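You operate a simulated robot arm through the tools that you are given. There is no shell and no other tool.

You are at the controls of a simulated robot arm. One attempt, no reset.

TASK
Clip both open bags shut and stand them on the USE FIRST tray.
Fine: each bag takes the clip of its own colour, pressed down till it holds; clips first. Set down upright: pasta bag, raisin bag.

The check looks at the end state, three seconds after you hand in, the way a careful person would. Anything else that was tipped, shoved, dropped, spilled or broken makes it a failure.

THE ROBOT
A 7-joint arm with a two-finger parallel gripper, fixed in place. Base frame: the origin is on the floor under the middle of its stand, x ahead of it, y to its left, z up; the work surface is at about z = 900. Readings come in mm, degrees, newtons and seconds.
It reaches about 1372 mm from its shoulder. Its first joint turns from -149.0 to 149.0 degrees. Payload 3.43 kg.
The TCP is the grasp point between the finger pads, 30 mm short of the fingertips. In the tool frame z runs along the fingers and y along their closing line. The gripper opens to 94 mm. The fingers are 28 mm wide and 10 mm thick; the gripper's body (50 by 96 mm) begins 55 mm behind the TCP.
Orientation is that of the tool frame in the base frame, as a unit quaternion [x, y, z, w]. With the fingers straight down and closing along the base's y, the tool's x points along the base's -x, its y along +y and its z along -z.

THE INTERFACE
- The arm moves only by the tool jog_arm. Its argument "plan" is a list that holds one entry, the list of rows, each a list of 6 numbers: the shift along the tool's x, y, z in cm, then the turn, a rotation vector about the tool's x, y, z in degrees. In form: [[[dx, dy, dz, rx, ry, rz], ...]]. A call has 1 to 20 rows; each row is the pose to reach, as a shift and turn from the pose commanded when the call began, along the tool's axes at that moment. "grip" is the gripper command, from -1 (fully open) to 1 (shut), values between in proportion, set as the call begins (left out, the last holds). Rows are played at 5 a second. More than 50 mm and 8.6 degrees between two rows, or a gripper value outside its range, and nothing of the call is played. A pose out of reach is approached as far as the arm can. The call stops where the force on the tool passes 40 N (or 10 N more than at its start, if that is more) or the arm is blocked; 0.2 s more then pass. The fingers move at their own pace (about 45 mm/s each) and stop on an object; they squeeze with about 37 N. The grip force told is the motor's: it shows also when the fingers shut on nothing. Time passes only in rows, and 0.2 s behind the last, so rows that repeat a pose let the fingers close. The reply holds the time, the measured pose of the TCP, the force on the tool along the base axes, the opening and the grip force, in the units named above and with some noise, with the torque about the TCP (base axes, N m) and any sound that the robot's microphone picked up, and new pictures: "views" is both (left out), scene, wrist or none.
- Cameras (640 x 400 px; columns grow to the right, rows downward): "scene" is fixed at [392.8, -652.4, 1479.1]; the picture's right is [0.96, -0.28, 0.00], its down [-0.09, -0.32, -0.94] and it looks along [0.26, 0.91, -0.33] (base axes); focal length 345 px, centre (320, 200). "wrist" rides on the gripper at [76, 14, -102] in the tool frame; the picture's right is [-0.18, 0.98, 0.00], its down [-0.75, -0.14, -0.64] and it looks along [-0.63, -0.12, 0.77] (tool axes); focal length 243 px, centre (320, 200). There is no depth. A picture from a camera that has moved, and an enlarged one, comes with that camera's place and axes in the base frame and with its lens. The place of the scene camera against the robot may be out by one fixed shift of up to 18 mm in any direction.
- zoom(camera, box): a new picture of the part [left, top, right, bottom] of that camera's present view, enlarged. It takes no simulated time.
- close_job(): hands the job in; it is judged then, once.

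Places have to be worked out from the pictures, the camera data and where the tool is seen. Open the gripper and draw the arm clear of the work before you hand the job in, unless the task says otherwise.

The tools are called after "Request:" as a command line: name --argument value ..., lists and objects as JSON in quotes. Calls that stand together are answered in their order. jog_arm: Moves the arm, as the interface text tells. Its arguments: {"type":"object","properties":{"plan":{"type":"array"},"grip":{"type":"number"},"views":{"type":"string","enum":["both","scene","wrist","none"]}},"required":["plan"]} The other tools are called the same way: zoom (camera, box) takes an enlarged picture of a part of a camera's view; close_job () hands the job in.

At the start:

```text
time_s: 0.0
position: [532.0, 832.5, 1228.3]
tcp_rot: [-0.001, 1.0, 0.001, 0.0]
contact_force: [0.5, -0.2, 0.4]
wrist_torque: [0.02, 0.02, 0.04]
width: 93.9
finger_force: 0.1
```

scene: 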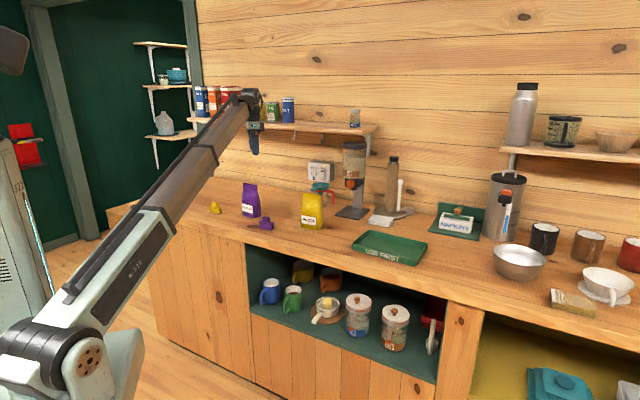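
wrist: 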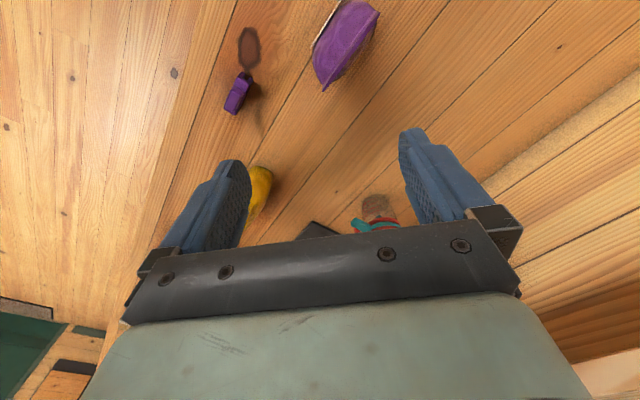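

I start by looking closely at the bags, clips and tray in the scene view, before moving anything.

Request:
zoom --camera "scene" --box '[190, 160, 350, 260]'

Request:
zoom --camera "scene" --box '[300, 180, 460, 280]'

Request:
zoom --camera "wrist" --box '[160, 0, 480, 200]'

```text
4.00 times, centred on (270, 210) of scene
camera zoom: at [392.8, -652.4, 1479.1], right [0.96, -0.28, 0.0], down [-0.09, -0.32, -0.94], along [0.26, 0.91, -0.33], focal length 1382 px, centre (520, 160)
```

zoom: 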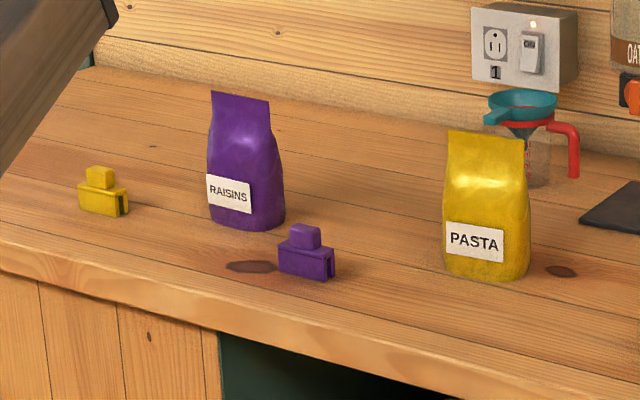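

```text
4.00 times, centred on (380, 230) of scene
camera zoom: at [392.8, -652.4, 1479.1], right [0.96, -0.28, 0.0], down [-0.09, -0.32, -0.94], along [0.26, 0.91, -0.33], focal length 1382 px, centre (80, 80)
```

zoom: 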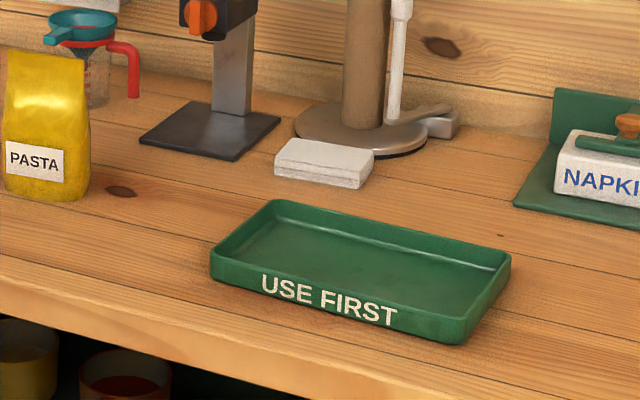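

```text
2.00 times, centred on (320, 100) of wrist
camera zoom: at [456.6, 847.2, 1329.5], right [0.18, 0.98, 0.0], down [0.75, -0.14, 0.64], along [0.63, -0.12, -0.77], focal length 485 px, centre (320, 400)
```

zoom: 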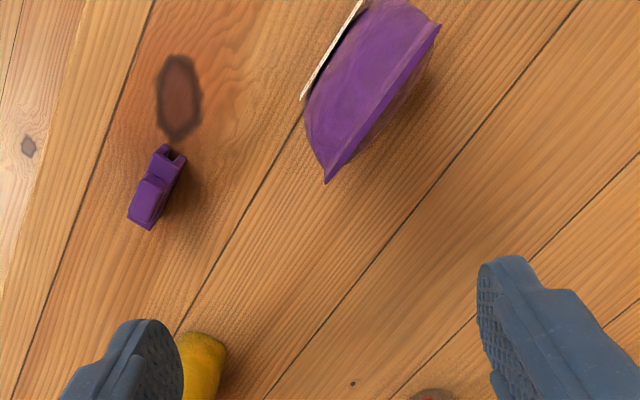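

The counter runs at about 45° to the base axes (along (0.7,-0.7)), with the purple clip about (548,698) and the raisin bag near (505,865). I zoom in on the wrist view for the clip shape before moving.

Request:
zoom --camera "wrist" --box '[200, 20, 296, 80]'

Request:
zoom --camera "wrist" --box '[200, 60, 296, 120]'

Request:
zoom --camera "wrist" --box '[288, 0, 400, 100]'

Request:
zoom --camera "scene" --box '[200, 190, 280, 240]'

Request:
zoom --camera "scene" --box '[280, 180, 360, 240]'

```text
6.67 times, centred on (248, 50) of wrist
camera zoom: at [456.6, 847.2, 1329.5], right [0.18, 0.98, 0.0], down [0.75, -0.14, 0.64], along [0.63, -0.12, -0.77], focal length 1618 px, centre (800, 1200)
```

zoom: 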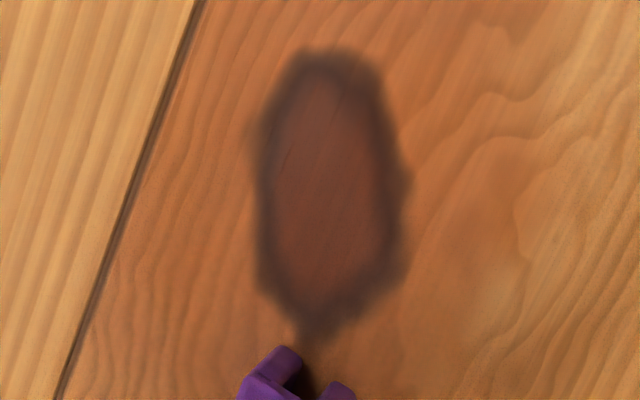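

```text
6.67 times, centred on (248, 90) of wrist
camera zoom: at [456.6, 847.2, 1329.5], right [0.18, 0.98, 0.0], down [0.75, -0.14, 0.64], along [0.63, -0.12, -0.77], focal length 1618 px, centre (800, 933)
```

zoom: 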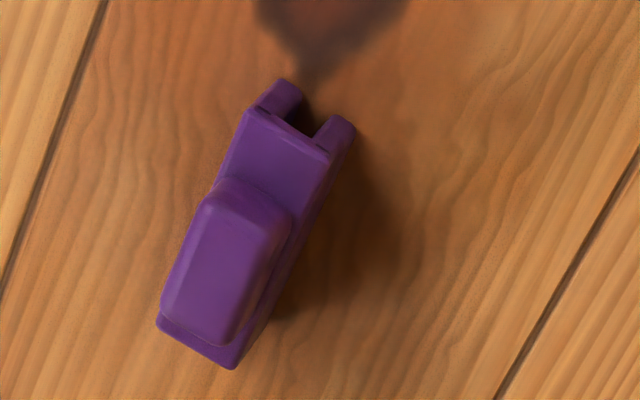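

```text
4.00 times, centred on (344, 50) of wrist
camera zoom: at [456.6, 847.2, 1329.5], right [0.18, 0.98, 0.0], down [0.75, -0.14, 0.64], along [0.63, -0.12, -0.77], focal length 970 px, centre (224, 800)
```

zoom: 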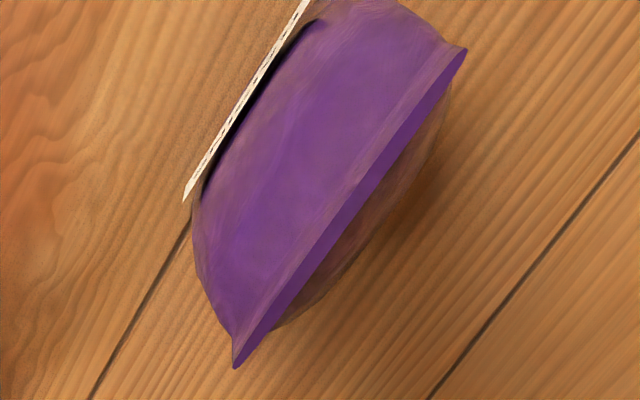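

```text
8.00 times, centred on (240, 215) of scene
camera zoom: at [392.8, -652.4, 1479.1], right [0.96, -0.28, 0.0], down [-0.09, -0.32, -0.94], along [0.26, 0.91, -0.33], focal length 2763 px, centre (960, 80)
```

zoom: 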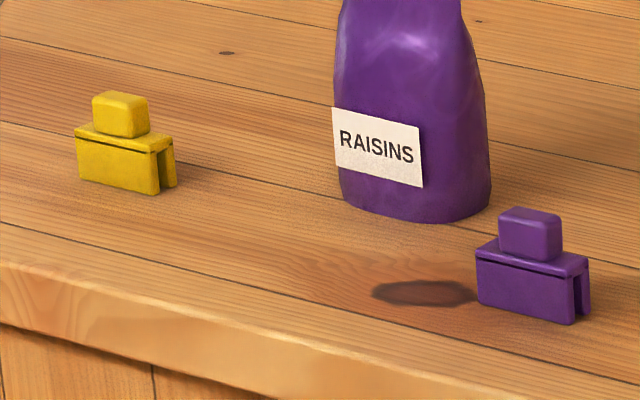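

```text
6.67 times, centred on (320, 210) of scene
camera zoom: at [392.8, -652.4, 1479.1], right [0.96, -0.28, 0.0], down [-0.09, -0.32, -0.94], along [0.26, 0.91, -0.33], focal length 2303 px, centre (320, 133)
```

zoom: 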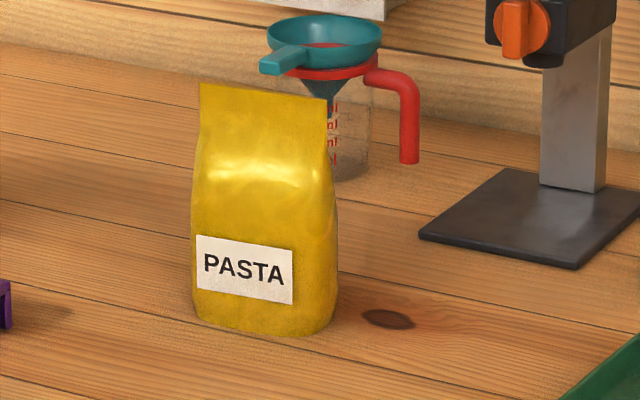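

The clips are inverted-U bars (about 58×20 mm) standing slot-down, long axis along the counter, with a tab on top. I turn the tool 45° so the fingers close across the counter depth, and move above the purple clip at about (553,693) for a closer look.

Request:
jog_arm --plan '[[[-0.35, -2.3, 1.3, 0, 0, 7.5], [-0.7, -4.65, 2.6, 0, 0, 15], [-1.05, -7.0, 3.9, 0, 0, 22.5], [-1.4, -9.3, 5.2, 0, 0, 30], [-1.75, -11.6, 6.5, 0, 0, 37.5], [-2.1, -13.95, 7.8, 0, 0, 45], [-2.1, -13.95, 7.8, 0, 0, 45]]]' --grip -1 --views "both"

```text
time_s: 1.6
position: [552.9, 693.3, 1149.0]
tcp_rot: [0.384, 0.923, 0.001, 0.0]
contact_force: [-0.6, -0.4, 0.9]
wrist_torque: [0.04, -0.01, -0.01]
width: 93.9
finger_force: 0.2
camera wrist: at [510.1, 757.9, 1251.5], right [0.83, 0.56, 0.0], down [0.43, -0.63, 0.64], along [0.36, -0.53, -0.77], focal length 243 px, centre (320, 200)
```

scene: 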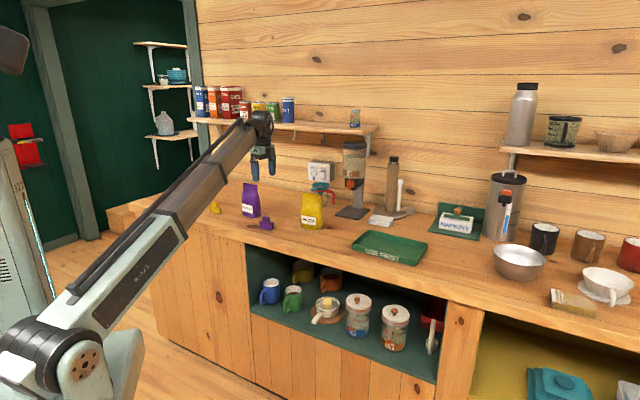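
wrist: 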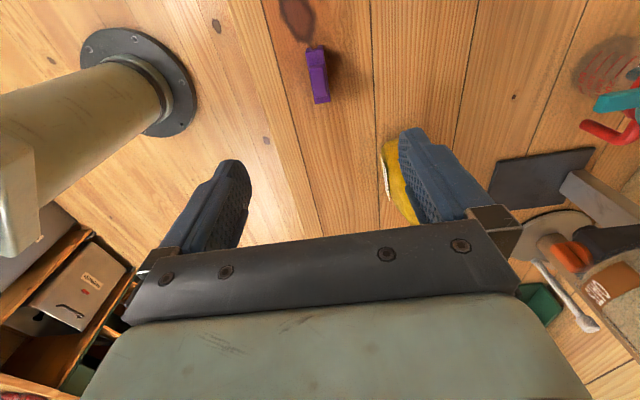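

The tool is turned as planned and the purple clip sits just ahead of the gripper in the wrist view. I zoom in to locate it and the pasta bag precisely.

Request:
zoom --camera "wrist" --box '[280, 35, 360, 115]'

Request:
zoom --camera "wrist" --box '[360, 120, 450, 230]'

Request:
zoom --camera "scene" --box '[200, 110, 340, 240]'

```text
5.00 times, centred on (320, 75) of wrist
camera zoom: at [510.1, 757.9, 1251.5], right [0.83, 0.56, 0.0], down [0.43, -0.63, 0.64], along [0.36, -0.53, -0.77], focal length 1213 px, centre (320, 825)
```

zoom: 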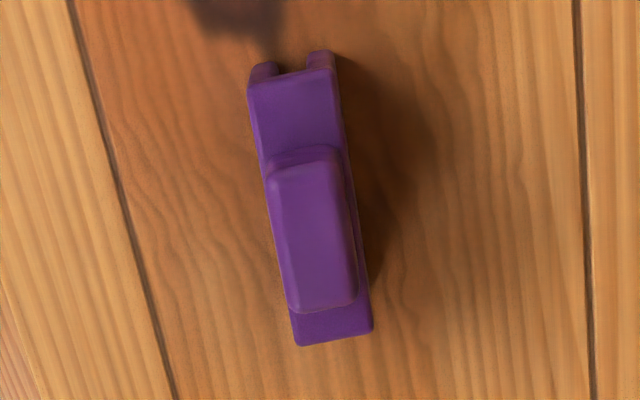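

```text
3.64 times, centred on (405, 175) of wrist
camera zoom: at [510.1, 757.9, 1251.5], right [0.83, 0.56, 0.0], down [0.43, -0.63, 0.64], along [0.36, -0.53, -0.77], focal length 882 px, centre (11, 291)
```

zoom: 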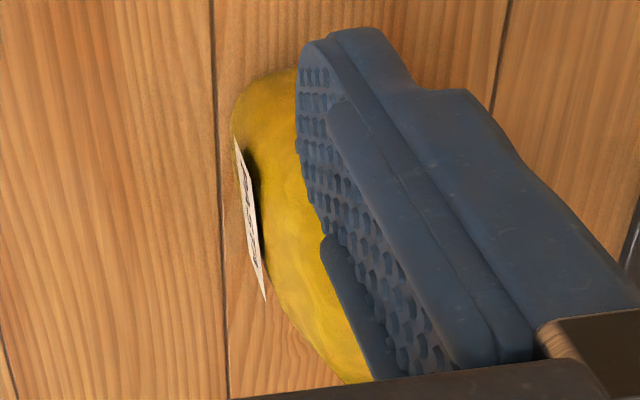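

```text
3.08 times, centred on (270, 175) of scene
camera zoom: at [392.8, -652.4, 1479.1], right [0.96, -0.28, 0.0], down [-0.09, -0.32, -0.94], along [0.26, 0.91, -0.33], focal length 1063 px, centre (474, 277)
```

zoom: 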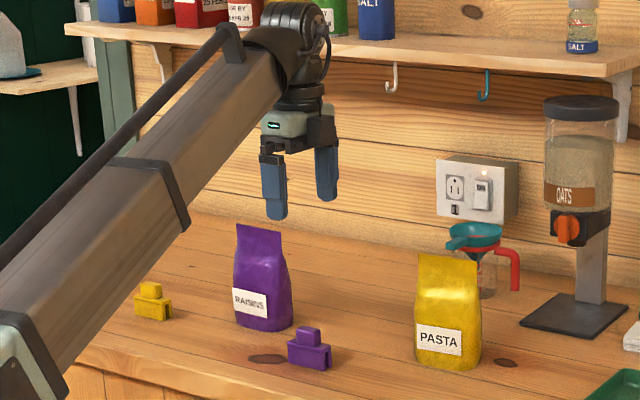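

The clip measures out at centre (552.8,693.3), body top z≈925, tab top ≈945, long axis about 45.5° in both views. Before grasping, I move the open gripper beside/above the raisin bag (z 1149) to locate its mouth from closer up.

Request:
jog_arm --plan '[[[2.4, 2.25, 0, 0, 0, 0], [4.8, 4.5, 0, 0, 0, 0], [7.1, 6.75, 0, 0, 0, 0], [9.5, 9.0, 0, 0, 0, 0], [9.5, 9.0, 0, 0, 0, 0]]]' --views "both"

```text
time_s: 2.8
position: [548.8, 825.1, 1151.7]
tcp_rot: [0.383, 0.924, 0.0, 0.0]
contact_force: [-0.4, 0.6, 0.2]
wrist_torque: [0.0, -0.02, -0.01]
width: 94.0
finger_force: 0.1
camera wrist: at [505.1, 890.7, 1253.5], right [0.82, 0.57, 0.0], down [0.43, -0.63, 0.64], along [0.36, -0.53, -0.77], focal length 243 px, centre (320, 200)
```

scene: 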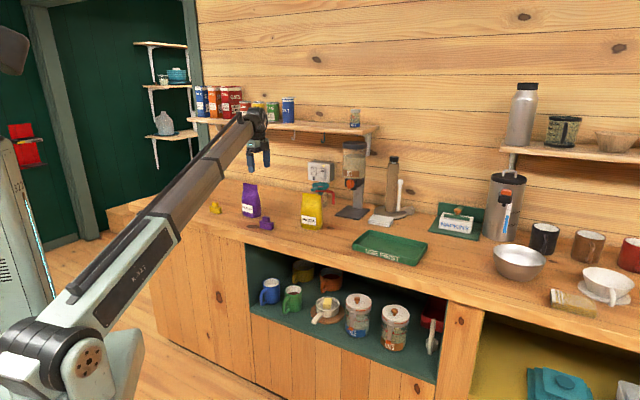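
wrist: 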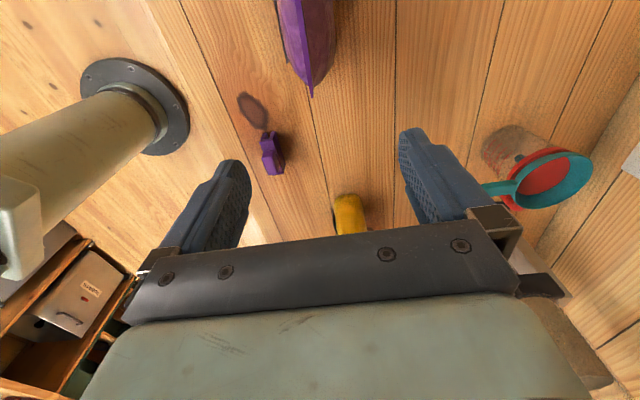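

The raisin bag's mouth is cut off at the top of the wrist image; I shift 9 cm further along the counter (tool -x) to bring the whole mouth into view.

Request:
jog_arm --plan '[[[-3, 0, 0, 0, 0, 0], [-6, 0, 0, 0, 0, 0], [-9, 0, 0, 0, 0, 0], [-9, 0, 0, 0, 0, 0], [-9, 0, 0, 0, 0, 0]]]' --views "wrist"

Request:
zoom --camera "wrist" --box '[240, 0, 400, 130]'

```text
time_s: 4.0
position: [611.1, 758.4, 1148.8]
tcp_rot: [0.381, 0.924, 0.001, -0.001]
contact_force: [0.3, -0.3, -0.2]
wrist_torque: [-0.02, 0.03, -0.03]
width: 94.0
finger_force: 0.1
camera wrist: at [568.0, 823.5, 1250.9], right [0.82, 0.57, 0.0], down [0.43, -0.63, 0.64], along [0.36, -0.53, -0.77], focal length 243 px, centre (320, 200)
```

wrist: 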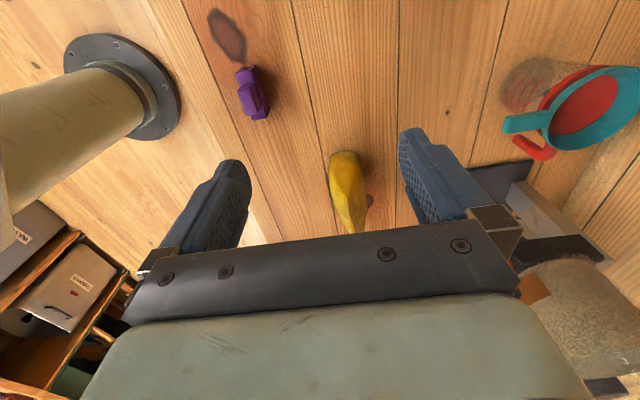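

```text
3.08 times, centred on (320, 65) of wrist
camera zoom: at [568.0, 823.5, 1250.9], right [0.82, 0.57, 0.0], down [0.43, -0.63, 0.64], along [0.36, -0.53, -0.77], focal length 746 px, centre (320, 615)
```

zoom: 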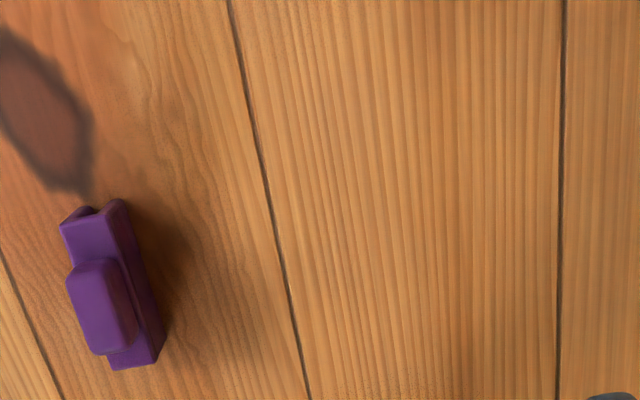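

I went the wrong way for the raisin bag, but this view shows the pasta bag mouth; I zoom on it, and then move back the other way (tool +x) 18 cm.

Request:
zoom --camera "wrist" --box '[300, 130, 400, 240]'

Request:
jog_arm --plan '[[[4, 0, 0, 0, 0, 0], [8, 0, 0, 0, 0, 0], [12, 0, 0, 0, 0, 0], [15, 0, 0, 0, 0, 0], [18, 0, 0, 0, 0, 0], [18, 0, 0, 0, 0, 0], [18, 0, 0, 0, 0, 0]]]' --views "both"

Request:
zoom --camera "wrist" --box '[240, 60, 400, 190]'

```text
3.64 times, centred on (350, 185) of wrist
camera zoom: at [568.0, 823.5, 1250.9], right [0.82, 0.57, 0.0], down [0.43, -0.63, 0.64], along [0.36, -0.53, -0.77], focal length 882 px, centre (211, 254)
```

zoom: 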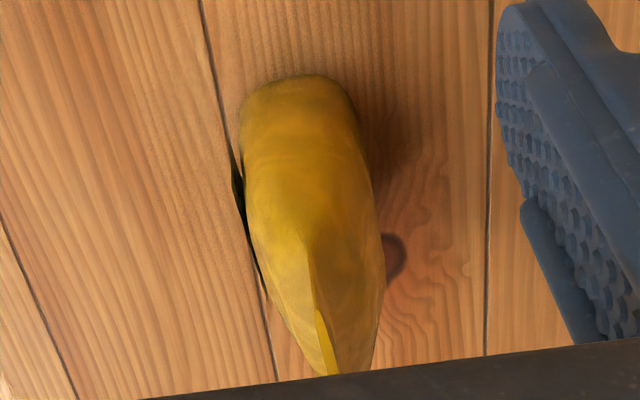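

```text
time_s: 5.6
position: [485.4, 888.1, 1150.2]
tcp_rot: [0.382, 0.924, 0.0, 0.001]
contact_force: [0.4, 0.7, 0.2]
wrist_torque: [0.03, 0.01, -0.01]
width: 94.0
finger_force: 0.0
camera wrist: at [441.6, 952.7, 1252.8], right [0.82, 0.57, 0.0], down [0.43, -0.63, 0.64], along [0.36, -0.53, -0.77], focal length 243 px, centre (320, 200)
```

scene: 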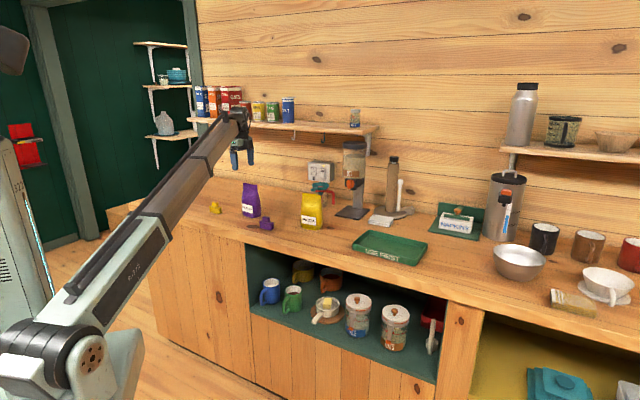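
wrist: 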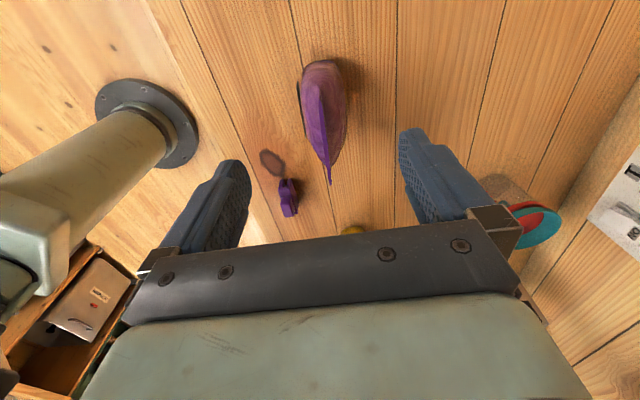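

```text
3.08 times, centred on (320, 125) of wrist
camera zoom: at [441.6, 952.7, 1252.8], right [0.82, 0.57, 0.0], down [0.43, -0.63, 0.64], along [0.36, -0.53, -0.77], focal length 746 px, centre (320, 431)
```

zoom: 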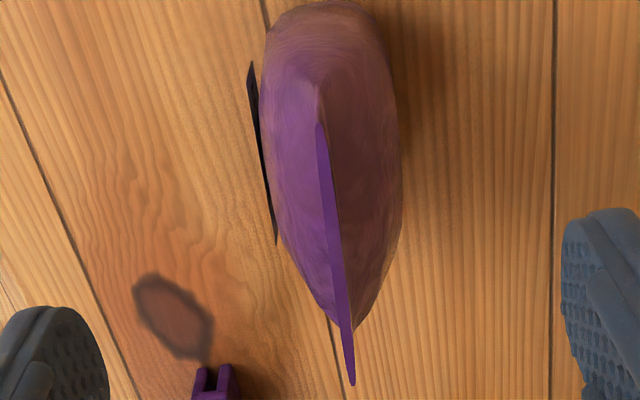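

Triangulating both views, the raisin bag's mouth runs from about (536,835) to (478,899) at z≈1048, about 86 mm long and a few mm thick, turned ~47–48°. Now I return over the purple clip with fingers half closed and descend to z≈1000 to check the alignment.

Request:
jog_arm --plan '[[[-3.7, -1.83, 0, 0, 0, 0], [-7.4, -3.66, 0, 0, 0, 0], [-11.1, -5.5, 0, 0, 0, 0], [-14.8, -7.3, 0, 0, 0, 0], [-18.5, -9.15, 0, 0, 0, 0], [-18.5, -9.15, 3.75, 0, 0, 0], [-18.5, -9.15, 7.5, 0, 0, 0], [-18.5, -9.15, 11.25, 0, 0, 0], [-18.5, -9.15, 15.0, 0, 0, 0], [-18.5, -9.15, 15.0, 0, 0, 0]]]' --grip 0 --views "both"

Request:
zoom --camera "wrist" --box '[220, 80, 420, 240]'

Request:
zoom --camera "scene" --box '[220, 180, 310, 240]'

```text
time_s: 7.8
position: [549.9, 691.3, 996.0]
tcp_rot: [0.382, 0.924, 0.0, 0.0]
contact_force: [-0.7, 0.2, -0.1]
wrist_torque: [0.03, -0.05, 0.0]
width: 46.6
finger_force: 0.1
camera wrist: at [507.0, 756.4, 1098.4], right [0.82, 0.57, 0.0], down [0.43, -0.63, 0.64], along [0.36, -0.53, -0.77], focal length 243 px, centre (320, 200)
```

scene: 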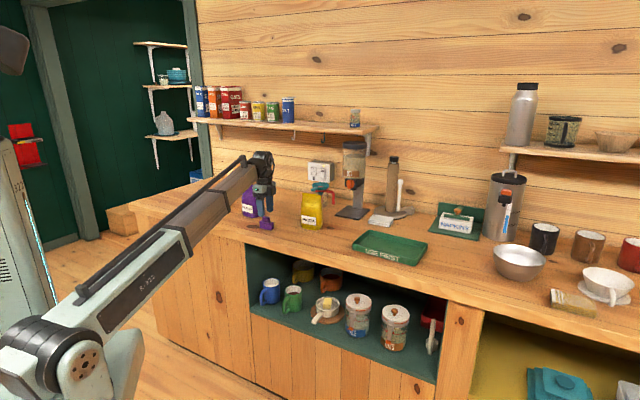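
wrist: 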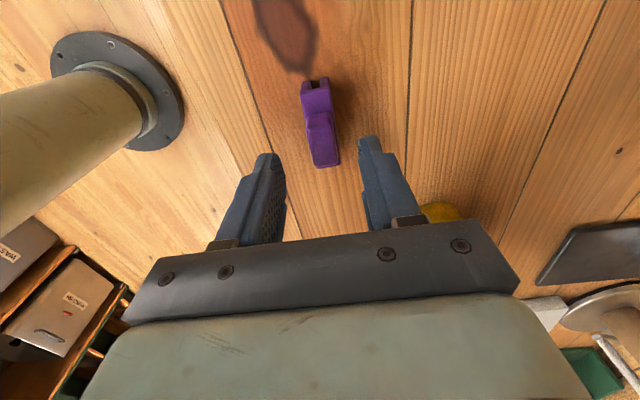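

```text
2.50 times, centred on (320, 160) of wrist
camera zoom: at [507.0, 756.4, 1098.4], right [0.82, 0.57, 0.0], down [0.43, -0.63, 0.64], along [0.36, -0.53, -0.77], focal length 606 px, centre (320, 300)
```

zoom: 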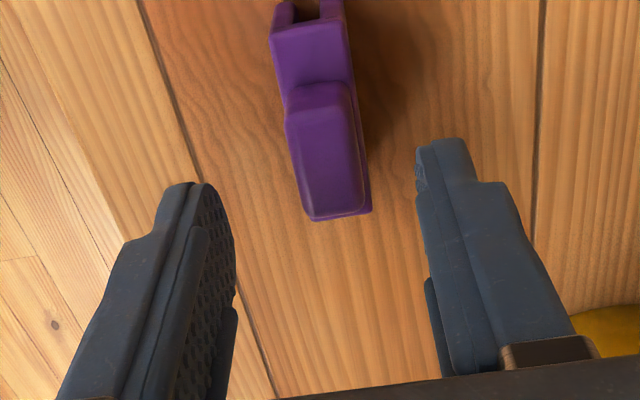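

```text
6.67 times, centred on (265, 210) of scene
camera zoom: at [392.8, -652.4, 1479.1], right [0.96, -0.28, 0.0], down [-0.09, -0.32, -0.94], along [0.26, 0.91, -0.33], focal length 2303 px, centre (687, 133)
```

zoom: 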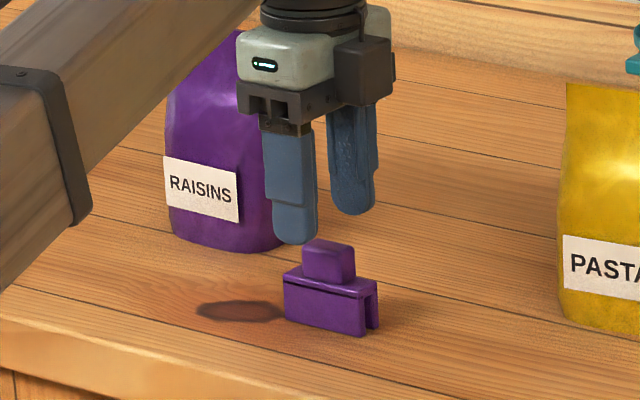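

The clip sits in the tool frame about (-3, +2) mm from centre. I correct that, lower to TCP z≈957 (fingertips just above the clip's shoulders), and check before closing.

Request:
jog_arm --plan '[[[-0.25, 0.2, 0, 0, 0, 0], [-0.25, 0.2, 1.5, 0, 0, 0], [-0.25, 0.2, 3.0, 0, 0, 0], [-0.25, 0.2, 3.9, 0, 0, 0], [-0.25, 0.2, 3.9, 0, 0, 0], [-0.25, 0.2, 3.9, 0, 0, 0]]]' --views "both"

Request:
zoom --camera "wrist" --box '[220, 80, 420, 240]'

Request:
zoom --camera "scene" --box '[220, 180, 310, 240]'

```text
time_s: 9.2
position: [555.5, 692.1, 960.4]
tcp_rot: [0.381, 0.924, 0.001, 0.0]
contact_force: [-0.2, -0.2, -0.1]
wrist_torque: [-0.01, 0.01, 0.02]
width: 47.1
finger_force: 0.1
camera wrist: at [511.5, 756.0, 1062.3], right [0.82, 0.57, 0.0], down [0.43, -0.63, 0.64], along [0.36, -0.53, -0.77], focal length 243 px, centre (320, 200)
```

scene: 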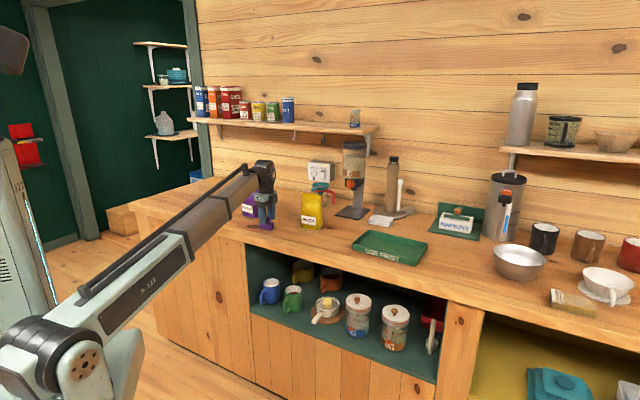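
wrist: 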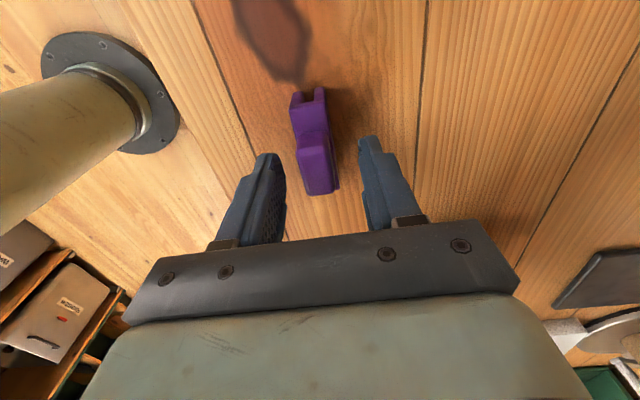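

```text
2.50 times, centred on (320, 160) of wrist
camera zoom: at [511.5, 756.0, 1062.3], right [0.82, 0.57, 0.0], down [0.43, -0.63, 0.64], along [0.36, -0.53, -0.77], focal length 606 px, centre (320, 300)
```

zoom: 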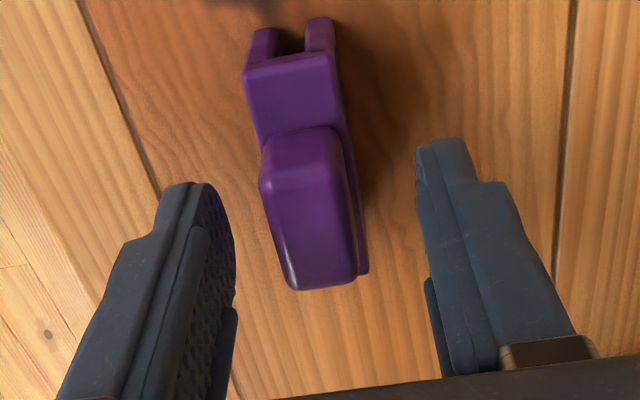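

```text
6.67 times, centred on (265, 210) of scene
camera zoom: at [392.8, -652.4, 1479.1], right [0.96, -0.28, 0.0], down [-0.09, -0.32, -0.94], along [0.26, 0.91, -0.33], focal length 2303 px, centre (687, 133)
```

zoom: 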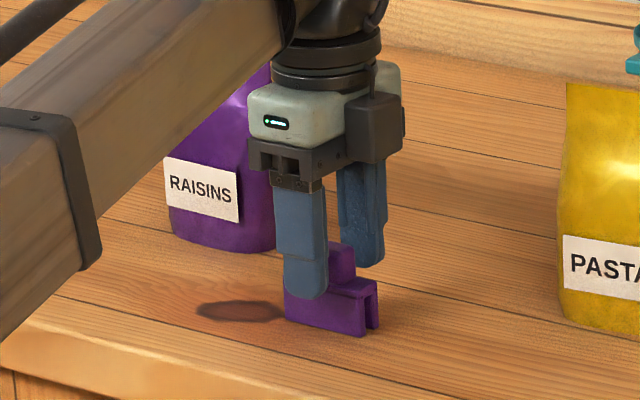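

The tab is centred between the fingers within about 1–2 mm; I make the small correction and close on it.

Request:
jog_arm --plan '[[[0.2, -0.12, 0, 0, 0, 0], [0.2, -0.12, 0, 0, 0, 0], [0.2, -0.12, 0, 0, 0, 0], [0.2, -0.12, 0, 0, 0, 0], [0.2, -0.12, 0, 0, 0, 0]]]' --grip 1 --views "both"

Request:
zoom --camera "wrist" --box '[220, 80, 420, 240]'

Request:
zoom --camera "scene" --box '[220, 180, 310, 240]'

```text
time_s: 10.4
position: [553.6, 692.3, 959.7]
tcp_rot: [0.382, 0.924, 0.0, 0.001]
contact_force: [-0.4, -0.4, -0.3]
wrist_torque: [0.02, 0.0, 0.01]
width: 19.2
finger_force: 36.8
camera wrist: at [508.8, 757.3, 1062.2], right [0.82, 0.57, 0.0], down [0.43, -0.63, 0.64], along [0.36, -0.53, -0.77], focal length 243 px, centre (320, 200)
```

scene: 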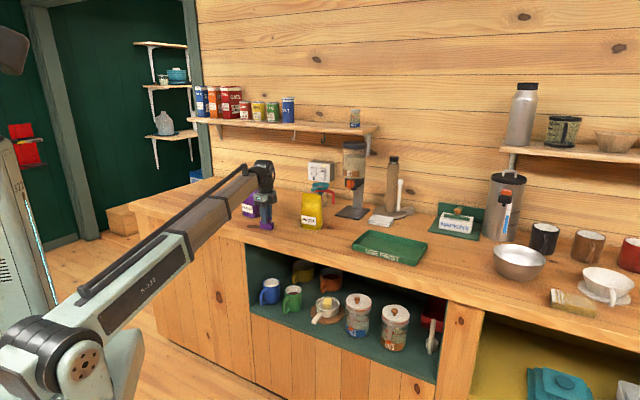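
wrist: 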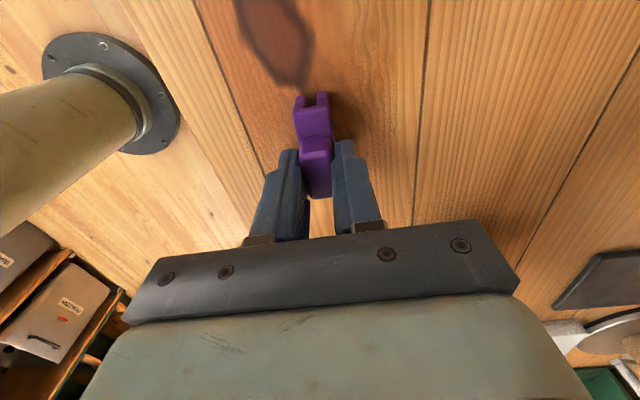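

```text
2.50 times, centred on (320, 160) of wrist
camera zoom: at [508.8, 757.3, 1062.2], right [0.82, 0.57, 0.0], down [0.43, -0.63, 0.64], along [0.36, -0.53, -0.77], focal length 606 px, centre (320, 300)
```

zoom: 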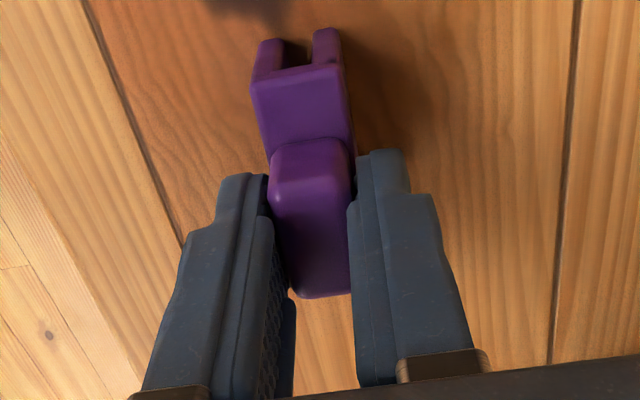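

```text
6.67 times, centred on (265, 210) of scene
camera zoom: at [392.8, -652.4, 1479.1], right [0.96, -0.28, 0.0], down [-0.09, -0.32, -0.94], along [0.26, 0.91, -0.33], focal length 2303 px, centre (687, 133)
```

zoom: 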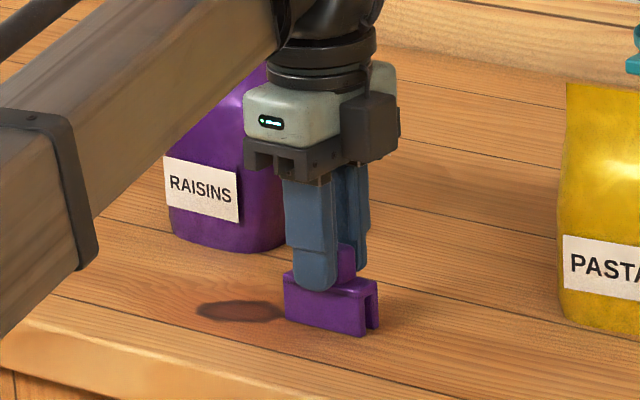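

The grip holds at 19.2 mm / 36.8 N. I lift the clip to z≈1140, then carry it over the raisin bag with a 3° turn to match the mouth's angle.

Request:
jog_arm --plan '[[[0, 0, -2, 0, 0, 0], [0, 0, -5, 0, 0, 0], [0, 0, -9, 0, 0, 0], [0, 0, -13, 0, 0, 0], [0, 0, -16.5, 0, 0, 0], [0, 0, -18, 0, 0, 0], [3.1, 1.8, -18, 0, 0, 1], [6.2, 3.6, -18, 0, 0, 2], [9.3, 5.4, -18, 0, 0, 3], [12.4, 7.3, -18, 0, 0, 3], [14.5, 8.5, -18, 0, 0, 3], [15.5, 9.08, -18, 0, 0, 3], [15.5, 9.08, -18, 0, 0, 3], [15.5, 9.08, -18, 0, 0, 3]]]' --views "both"

Request:
zoom --camera "wrist" --box '[240, 60, 400, 190]'

Request:
zoom --camera "scene" --box '[205, 130, 295, 225]'

```text
time_s: 13.4
position: [508.0, 864.4, 1139.5]
tcp_rot: [0.407, 0.913, 0.0, 0.0]
contact_force: [0.3, 0.6, 0.5]
wrist_torque: [0.0, 0.02, 0.0]
width: 19.1
finger_force: 37.2
camera wrist: at [468.1, 931.7, 1241.1], right [0.85, 0.52, 0.0], down [0.4, -0.65, 0.64], along [0.34, -0.55, -0.77], focal length 243 px, centre (320, 200)
```

scene: 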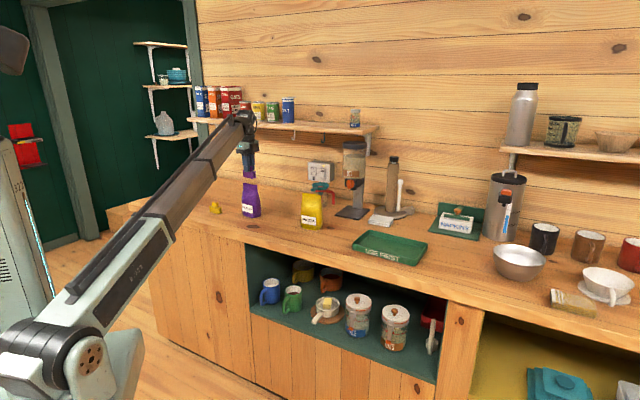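
wrist: 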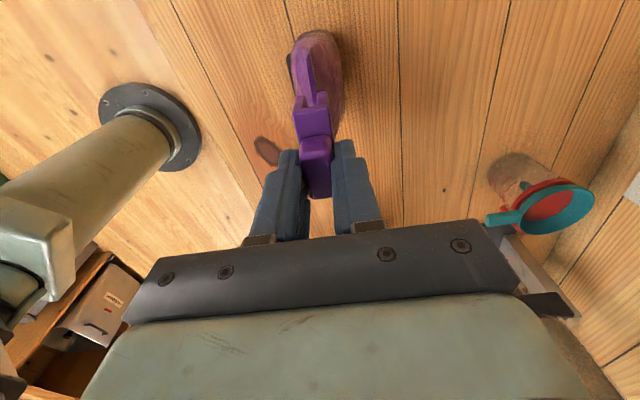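

```text
3.08 times, centred on (320, 125) of wrist
camera zoom: at [468.1, 931.7, 1241.1], right [0.85, 0.52, 0.0], down [0.4, -0.65, 0.64], along [0.34, -0.55, -0.77], focal length 746 px, centre (320, 431)
```

zoom: 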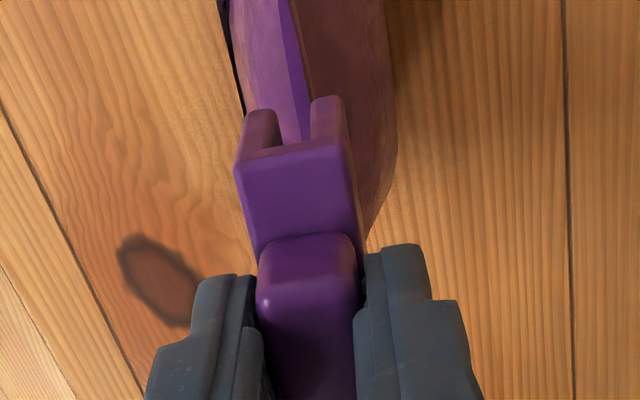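

```text
4.21 times, centred on (250, 178) of scene
camera zoom: at [392.8, -652.4, 1479.1], right [0.96, -0.28, 0.0], down [-0.09, -0.32, -0.94], along [0.26, 0.91, -0.33], focal length 1454 px, centre (615, 295)
```

zoom: 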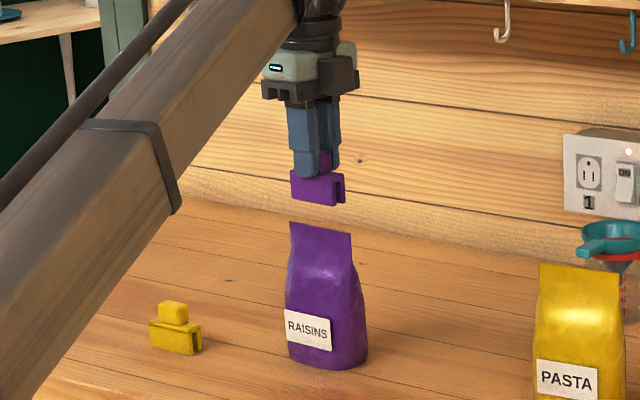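

The near end of the slot and the bag's mouth are both visible in the wrist view. I zoom tighter to measure the seam line in the tool frame.

Request:
zoom --camera "wrist" --box '[270, 25, 370, 125]'

Request:
zoom --camera "scene" --box '[230, 155, 270, 195]'

```text
4.00 times, centred on (320, 75) of wrist
camera zoom: at [468.1, 931.7, 1241.1], right [0.85, 0.52, 0.0], down [0.4, -0.65, 0.64], along [0.34, -0.55, -0.77], focal length 970 px, centre (320, 700)
```

zoom: 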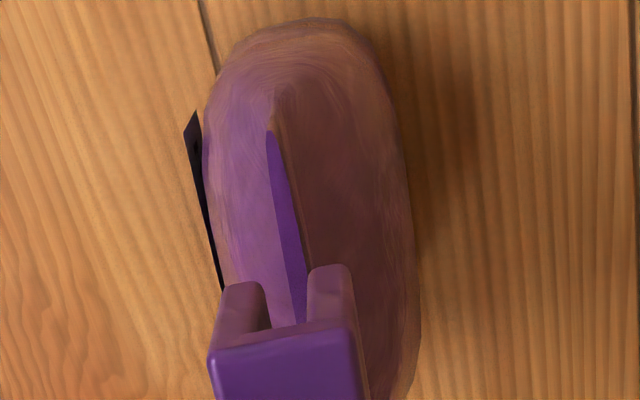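

```text
10.00 times, centred on (250, 175) of scene
camera zoom: at [392.8, -652.4, 1479.1], right [0.96, -0.28, 0.0], down [-0.09, -0.32, -0.94], along [0.26, 0.91, -0.33], focal length 3454 px, centre (1020, 450)
```

zoom: 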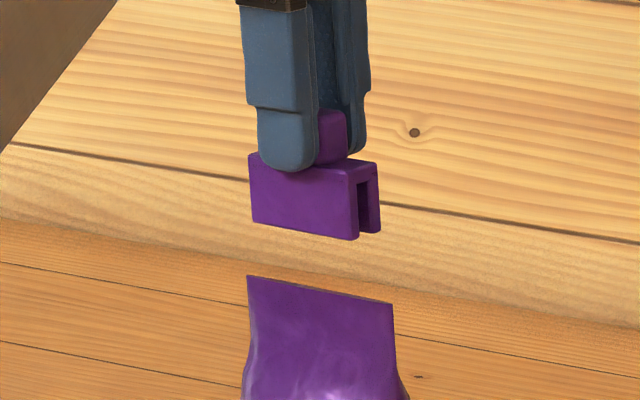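

I need the mouth's angle more precisely, so I compare the seam's slope with the clip's edges in a tight scene zoom and look at the rest of the seam in the wrist view.

Request:
zoom --camera "scene" --box '[242, 164, 274, 192]'

Request:
zoom --camera "wrist" --box '[290, 40, 340, 110]'

```text
14.29 times, centred on (258, 178) of scene
camera zoom: at [392.8, -652.4, 1479.1], right [0.96, -0.28, 0.0], down [-0.09, -0.32, -0.94], along [0.26, 0.91, -0.33], focal length 4934 px, centre (1206, 514)
```

zoom: 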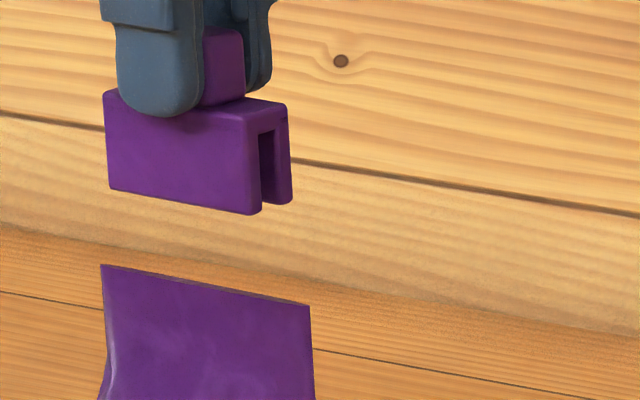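

```text
5.71 times, centred on (315, 75) of wrist
camera zoom: at [468.1, 931.7, 1241.1], right [0.85, 0.52, 0.0], down [0.4, -0.65, 0.64], along [0.34, -0.55, -0.77], focal length 1386 px, centre (349, 914)
```

zoom: 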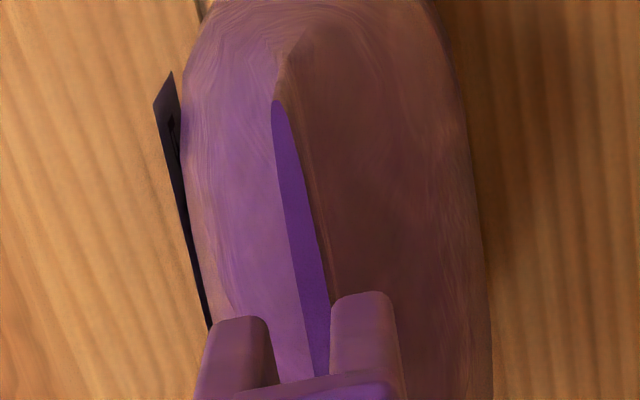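

The finer view shows the mouth is lens-shaped; its centreline lies at tool y ≈ -0.5 mm with essentially no angle error, and the slot centre is at ≈0. I shift 0.5 mm and descend 26 mm to just above the mouth to recheck.

Request:
jog_arm --plan '[[[0, -0.05, 0.5, 0, 0, 0], [0, -0.05, 1.2, 0, 0, 0], [0, -0.05, 1.9, 0, 0, 0], [0, -0.05, 2.6, 0, 0, 0], [0, -0.05, 2.6, 0, 0, 0], [0, -0.05, 2.6, 0, 0, 0]]]' --views "both"

Request:
zoom --camera "wrist" --box '[270, 40, 350, 120]'

Request:
zoom --camera "scene" --box '[238, 164, 270, 192]'

```text
time_s: 14.8
position: [507.8, 863.9, 1112.2]
tcp_rot: [0.405, 0.914, 0.0, 0.001]
contact_force: [-0.4, 0.1, 0.1]
wrist_torque: [0.04, -0.03, 0.0]
width: 19.3
finger_force: 37.5
camera wrist: at [467.0, 931.7, 1215.3], right [0.85, 0.52, 0.0], down [0.4, -0.65, 0.64], along [0.34, -0.55, -0.77], focal length 243 px, centre (320, 200)
```

scene: 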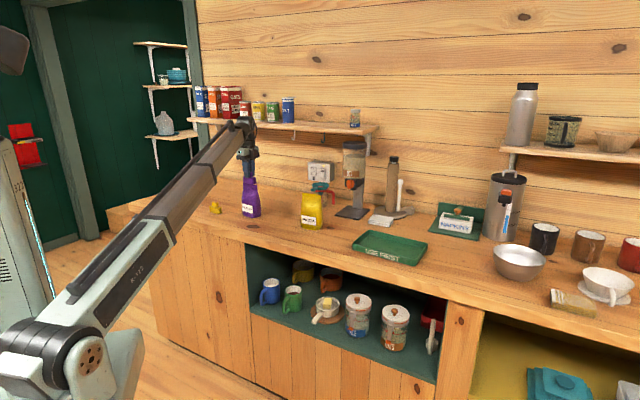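
wrist: 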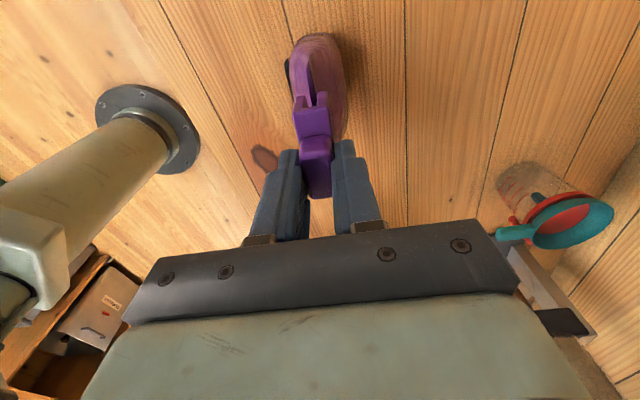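

```text
5.00 times, centred on (310, 80) of wrist
camera zoom: at [467.0, 931.7, 1215.3], right [0.85, 0.52, 0.0], down [0.4, -0.65, 0.64], along [0.34, -0.55, -0.77], focal length 1213 px, centre (370, 800)
```

zoom: 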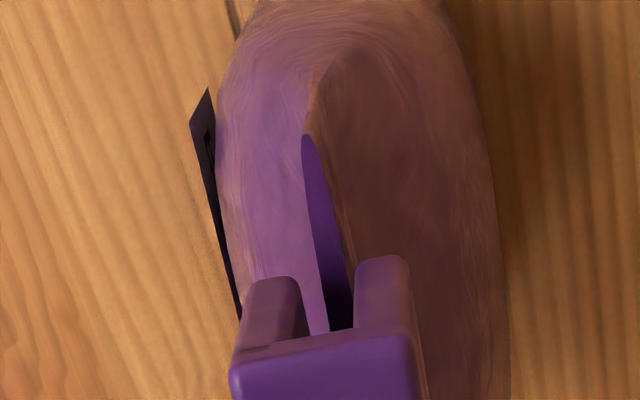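

```text
14.29 times, centred on (254, 178) of scene
camera zoom: at [392.8, -652.4, 1479.1], right [0.96, -0.28, 0.0], down [-0.09, -0.32, -0.94], along [0.26, 0.91, -0.33], focal length 4934 px, centre (1263, 514)
```

zoom: 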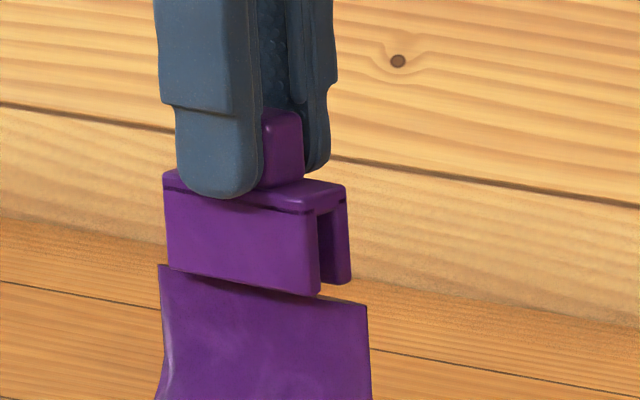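

Slot centre (0.1 mm) and seam (0.4 mm) line up well and the clip's lower edge is right at the mouth. I descend another 12 mm gently and watch the force.

Request:
jog_arm --plan '[[[0, 0.03, 0.3, 0, 0, 0], [0, 0.03, 0.6, 0, 0, 0], [0, 0.03, 0.9, 0, 0, 0], [0, 0.03, 1.2, 0, 0, 0], [0, 0.03, 1.2, 0, 0, 0]]]' --views "both"

Request:
zoom --camera "wrist" --box '[270, 40, 350, 120]'

Request:
zoom --camera "scene" --box '[238, 168, 270, 196]'

```text
time_s: 16.0
position: [508.0, 864.4, 1102.1]
tcp_rot: [0.405, 0.914, -0.001, 0.001]
contact_force: [-0.9, -0.6, 0.1]
wrist_torque: [-0.02, -0.03, 0.01]
width: 19.2
finger_force: 37.4
camera wrist: at [467.2, 931.7, 1203.4], right [0.85, 0.52, 0.0], down [0.4, -0.65, 0.64], along [0.34, -0.55, -0.77], focal length 243 px, centre (320, 200)
```

scene: 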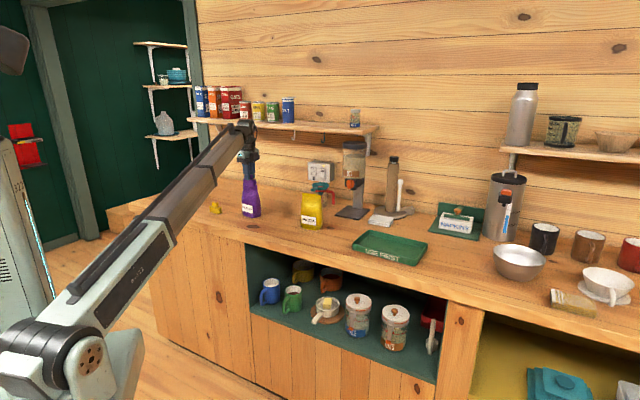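
wrist: 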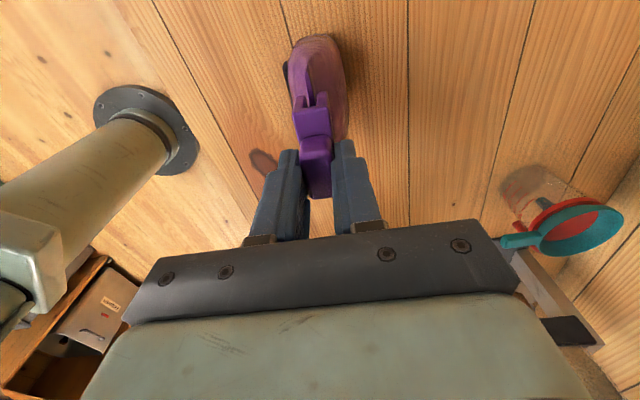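

```text
5.00 times, centred on (310, 80) of wrist
camera zoom: at [467.2, 931.7, 1203.4], right [0.85, 0.52, 0.0], down [0.4, -0.65, 0.64], along [0.34, -0.55, -0.77], focal length 1213 px, centre (370, 800)
```

zoom: 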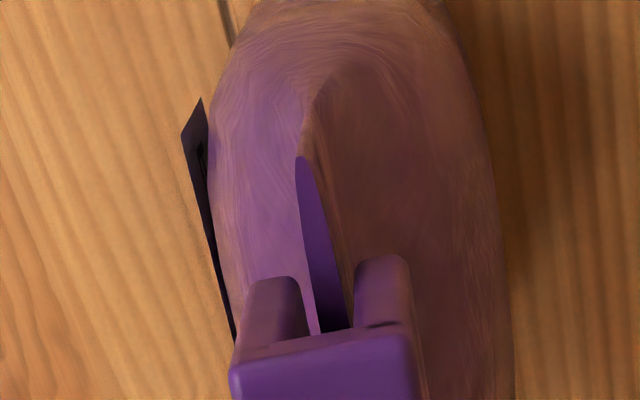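

```text
14.29 times, centred on (254, 182) of scene
camera zoom: at [392.8, -652.4, 1479.1], right [0.96, -0.28, 0.0], down [-0.09, -0.32, -0.94], along [0.26, 0.91, -0.33], focal length 4934 px, centre (1263, 457)
```

zoom: 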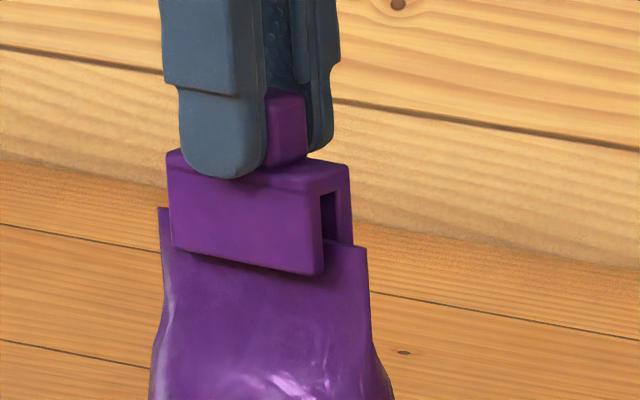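

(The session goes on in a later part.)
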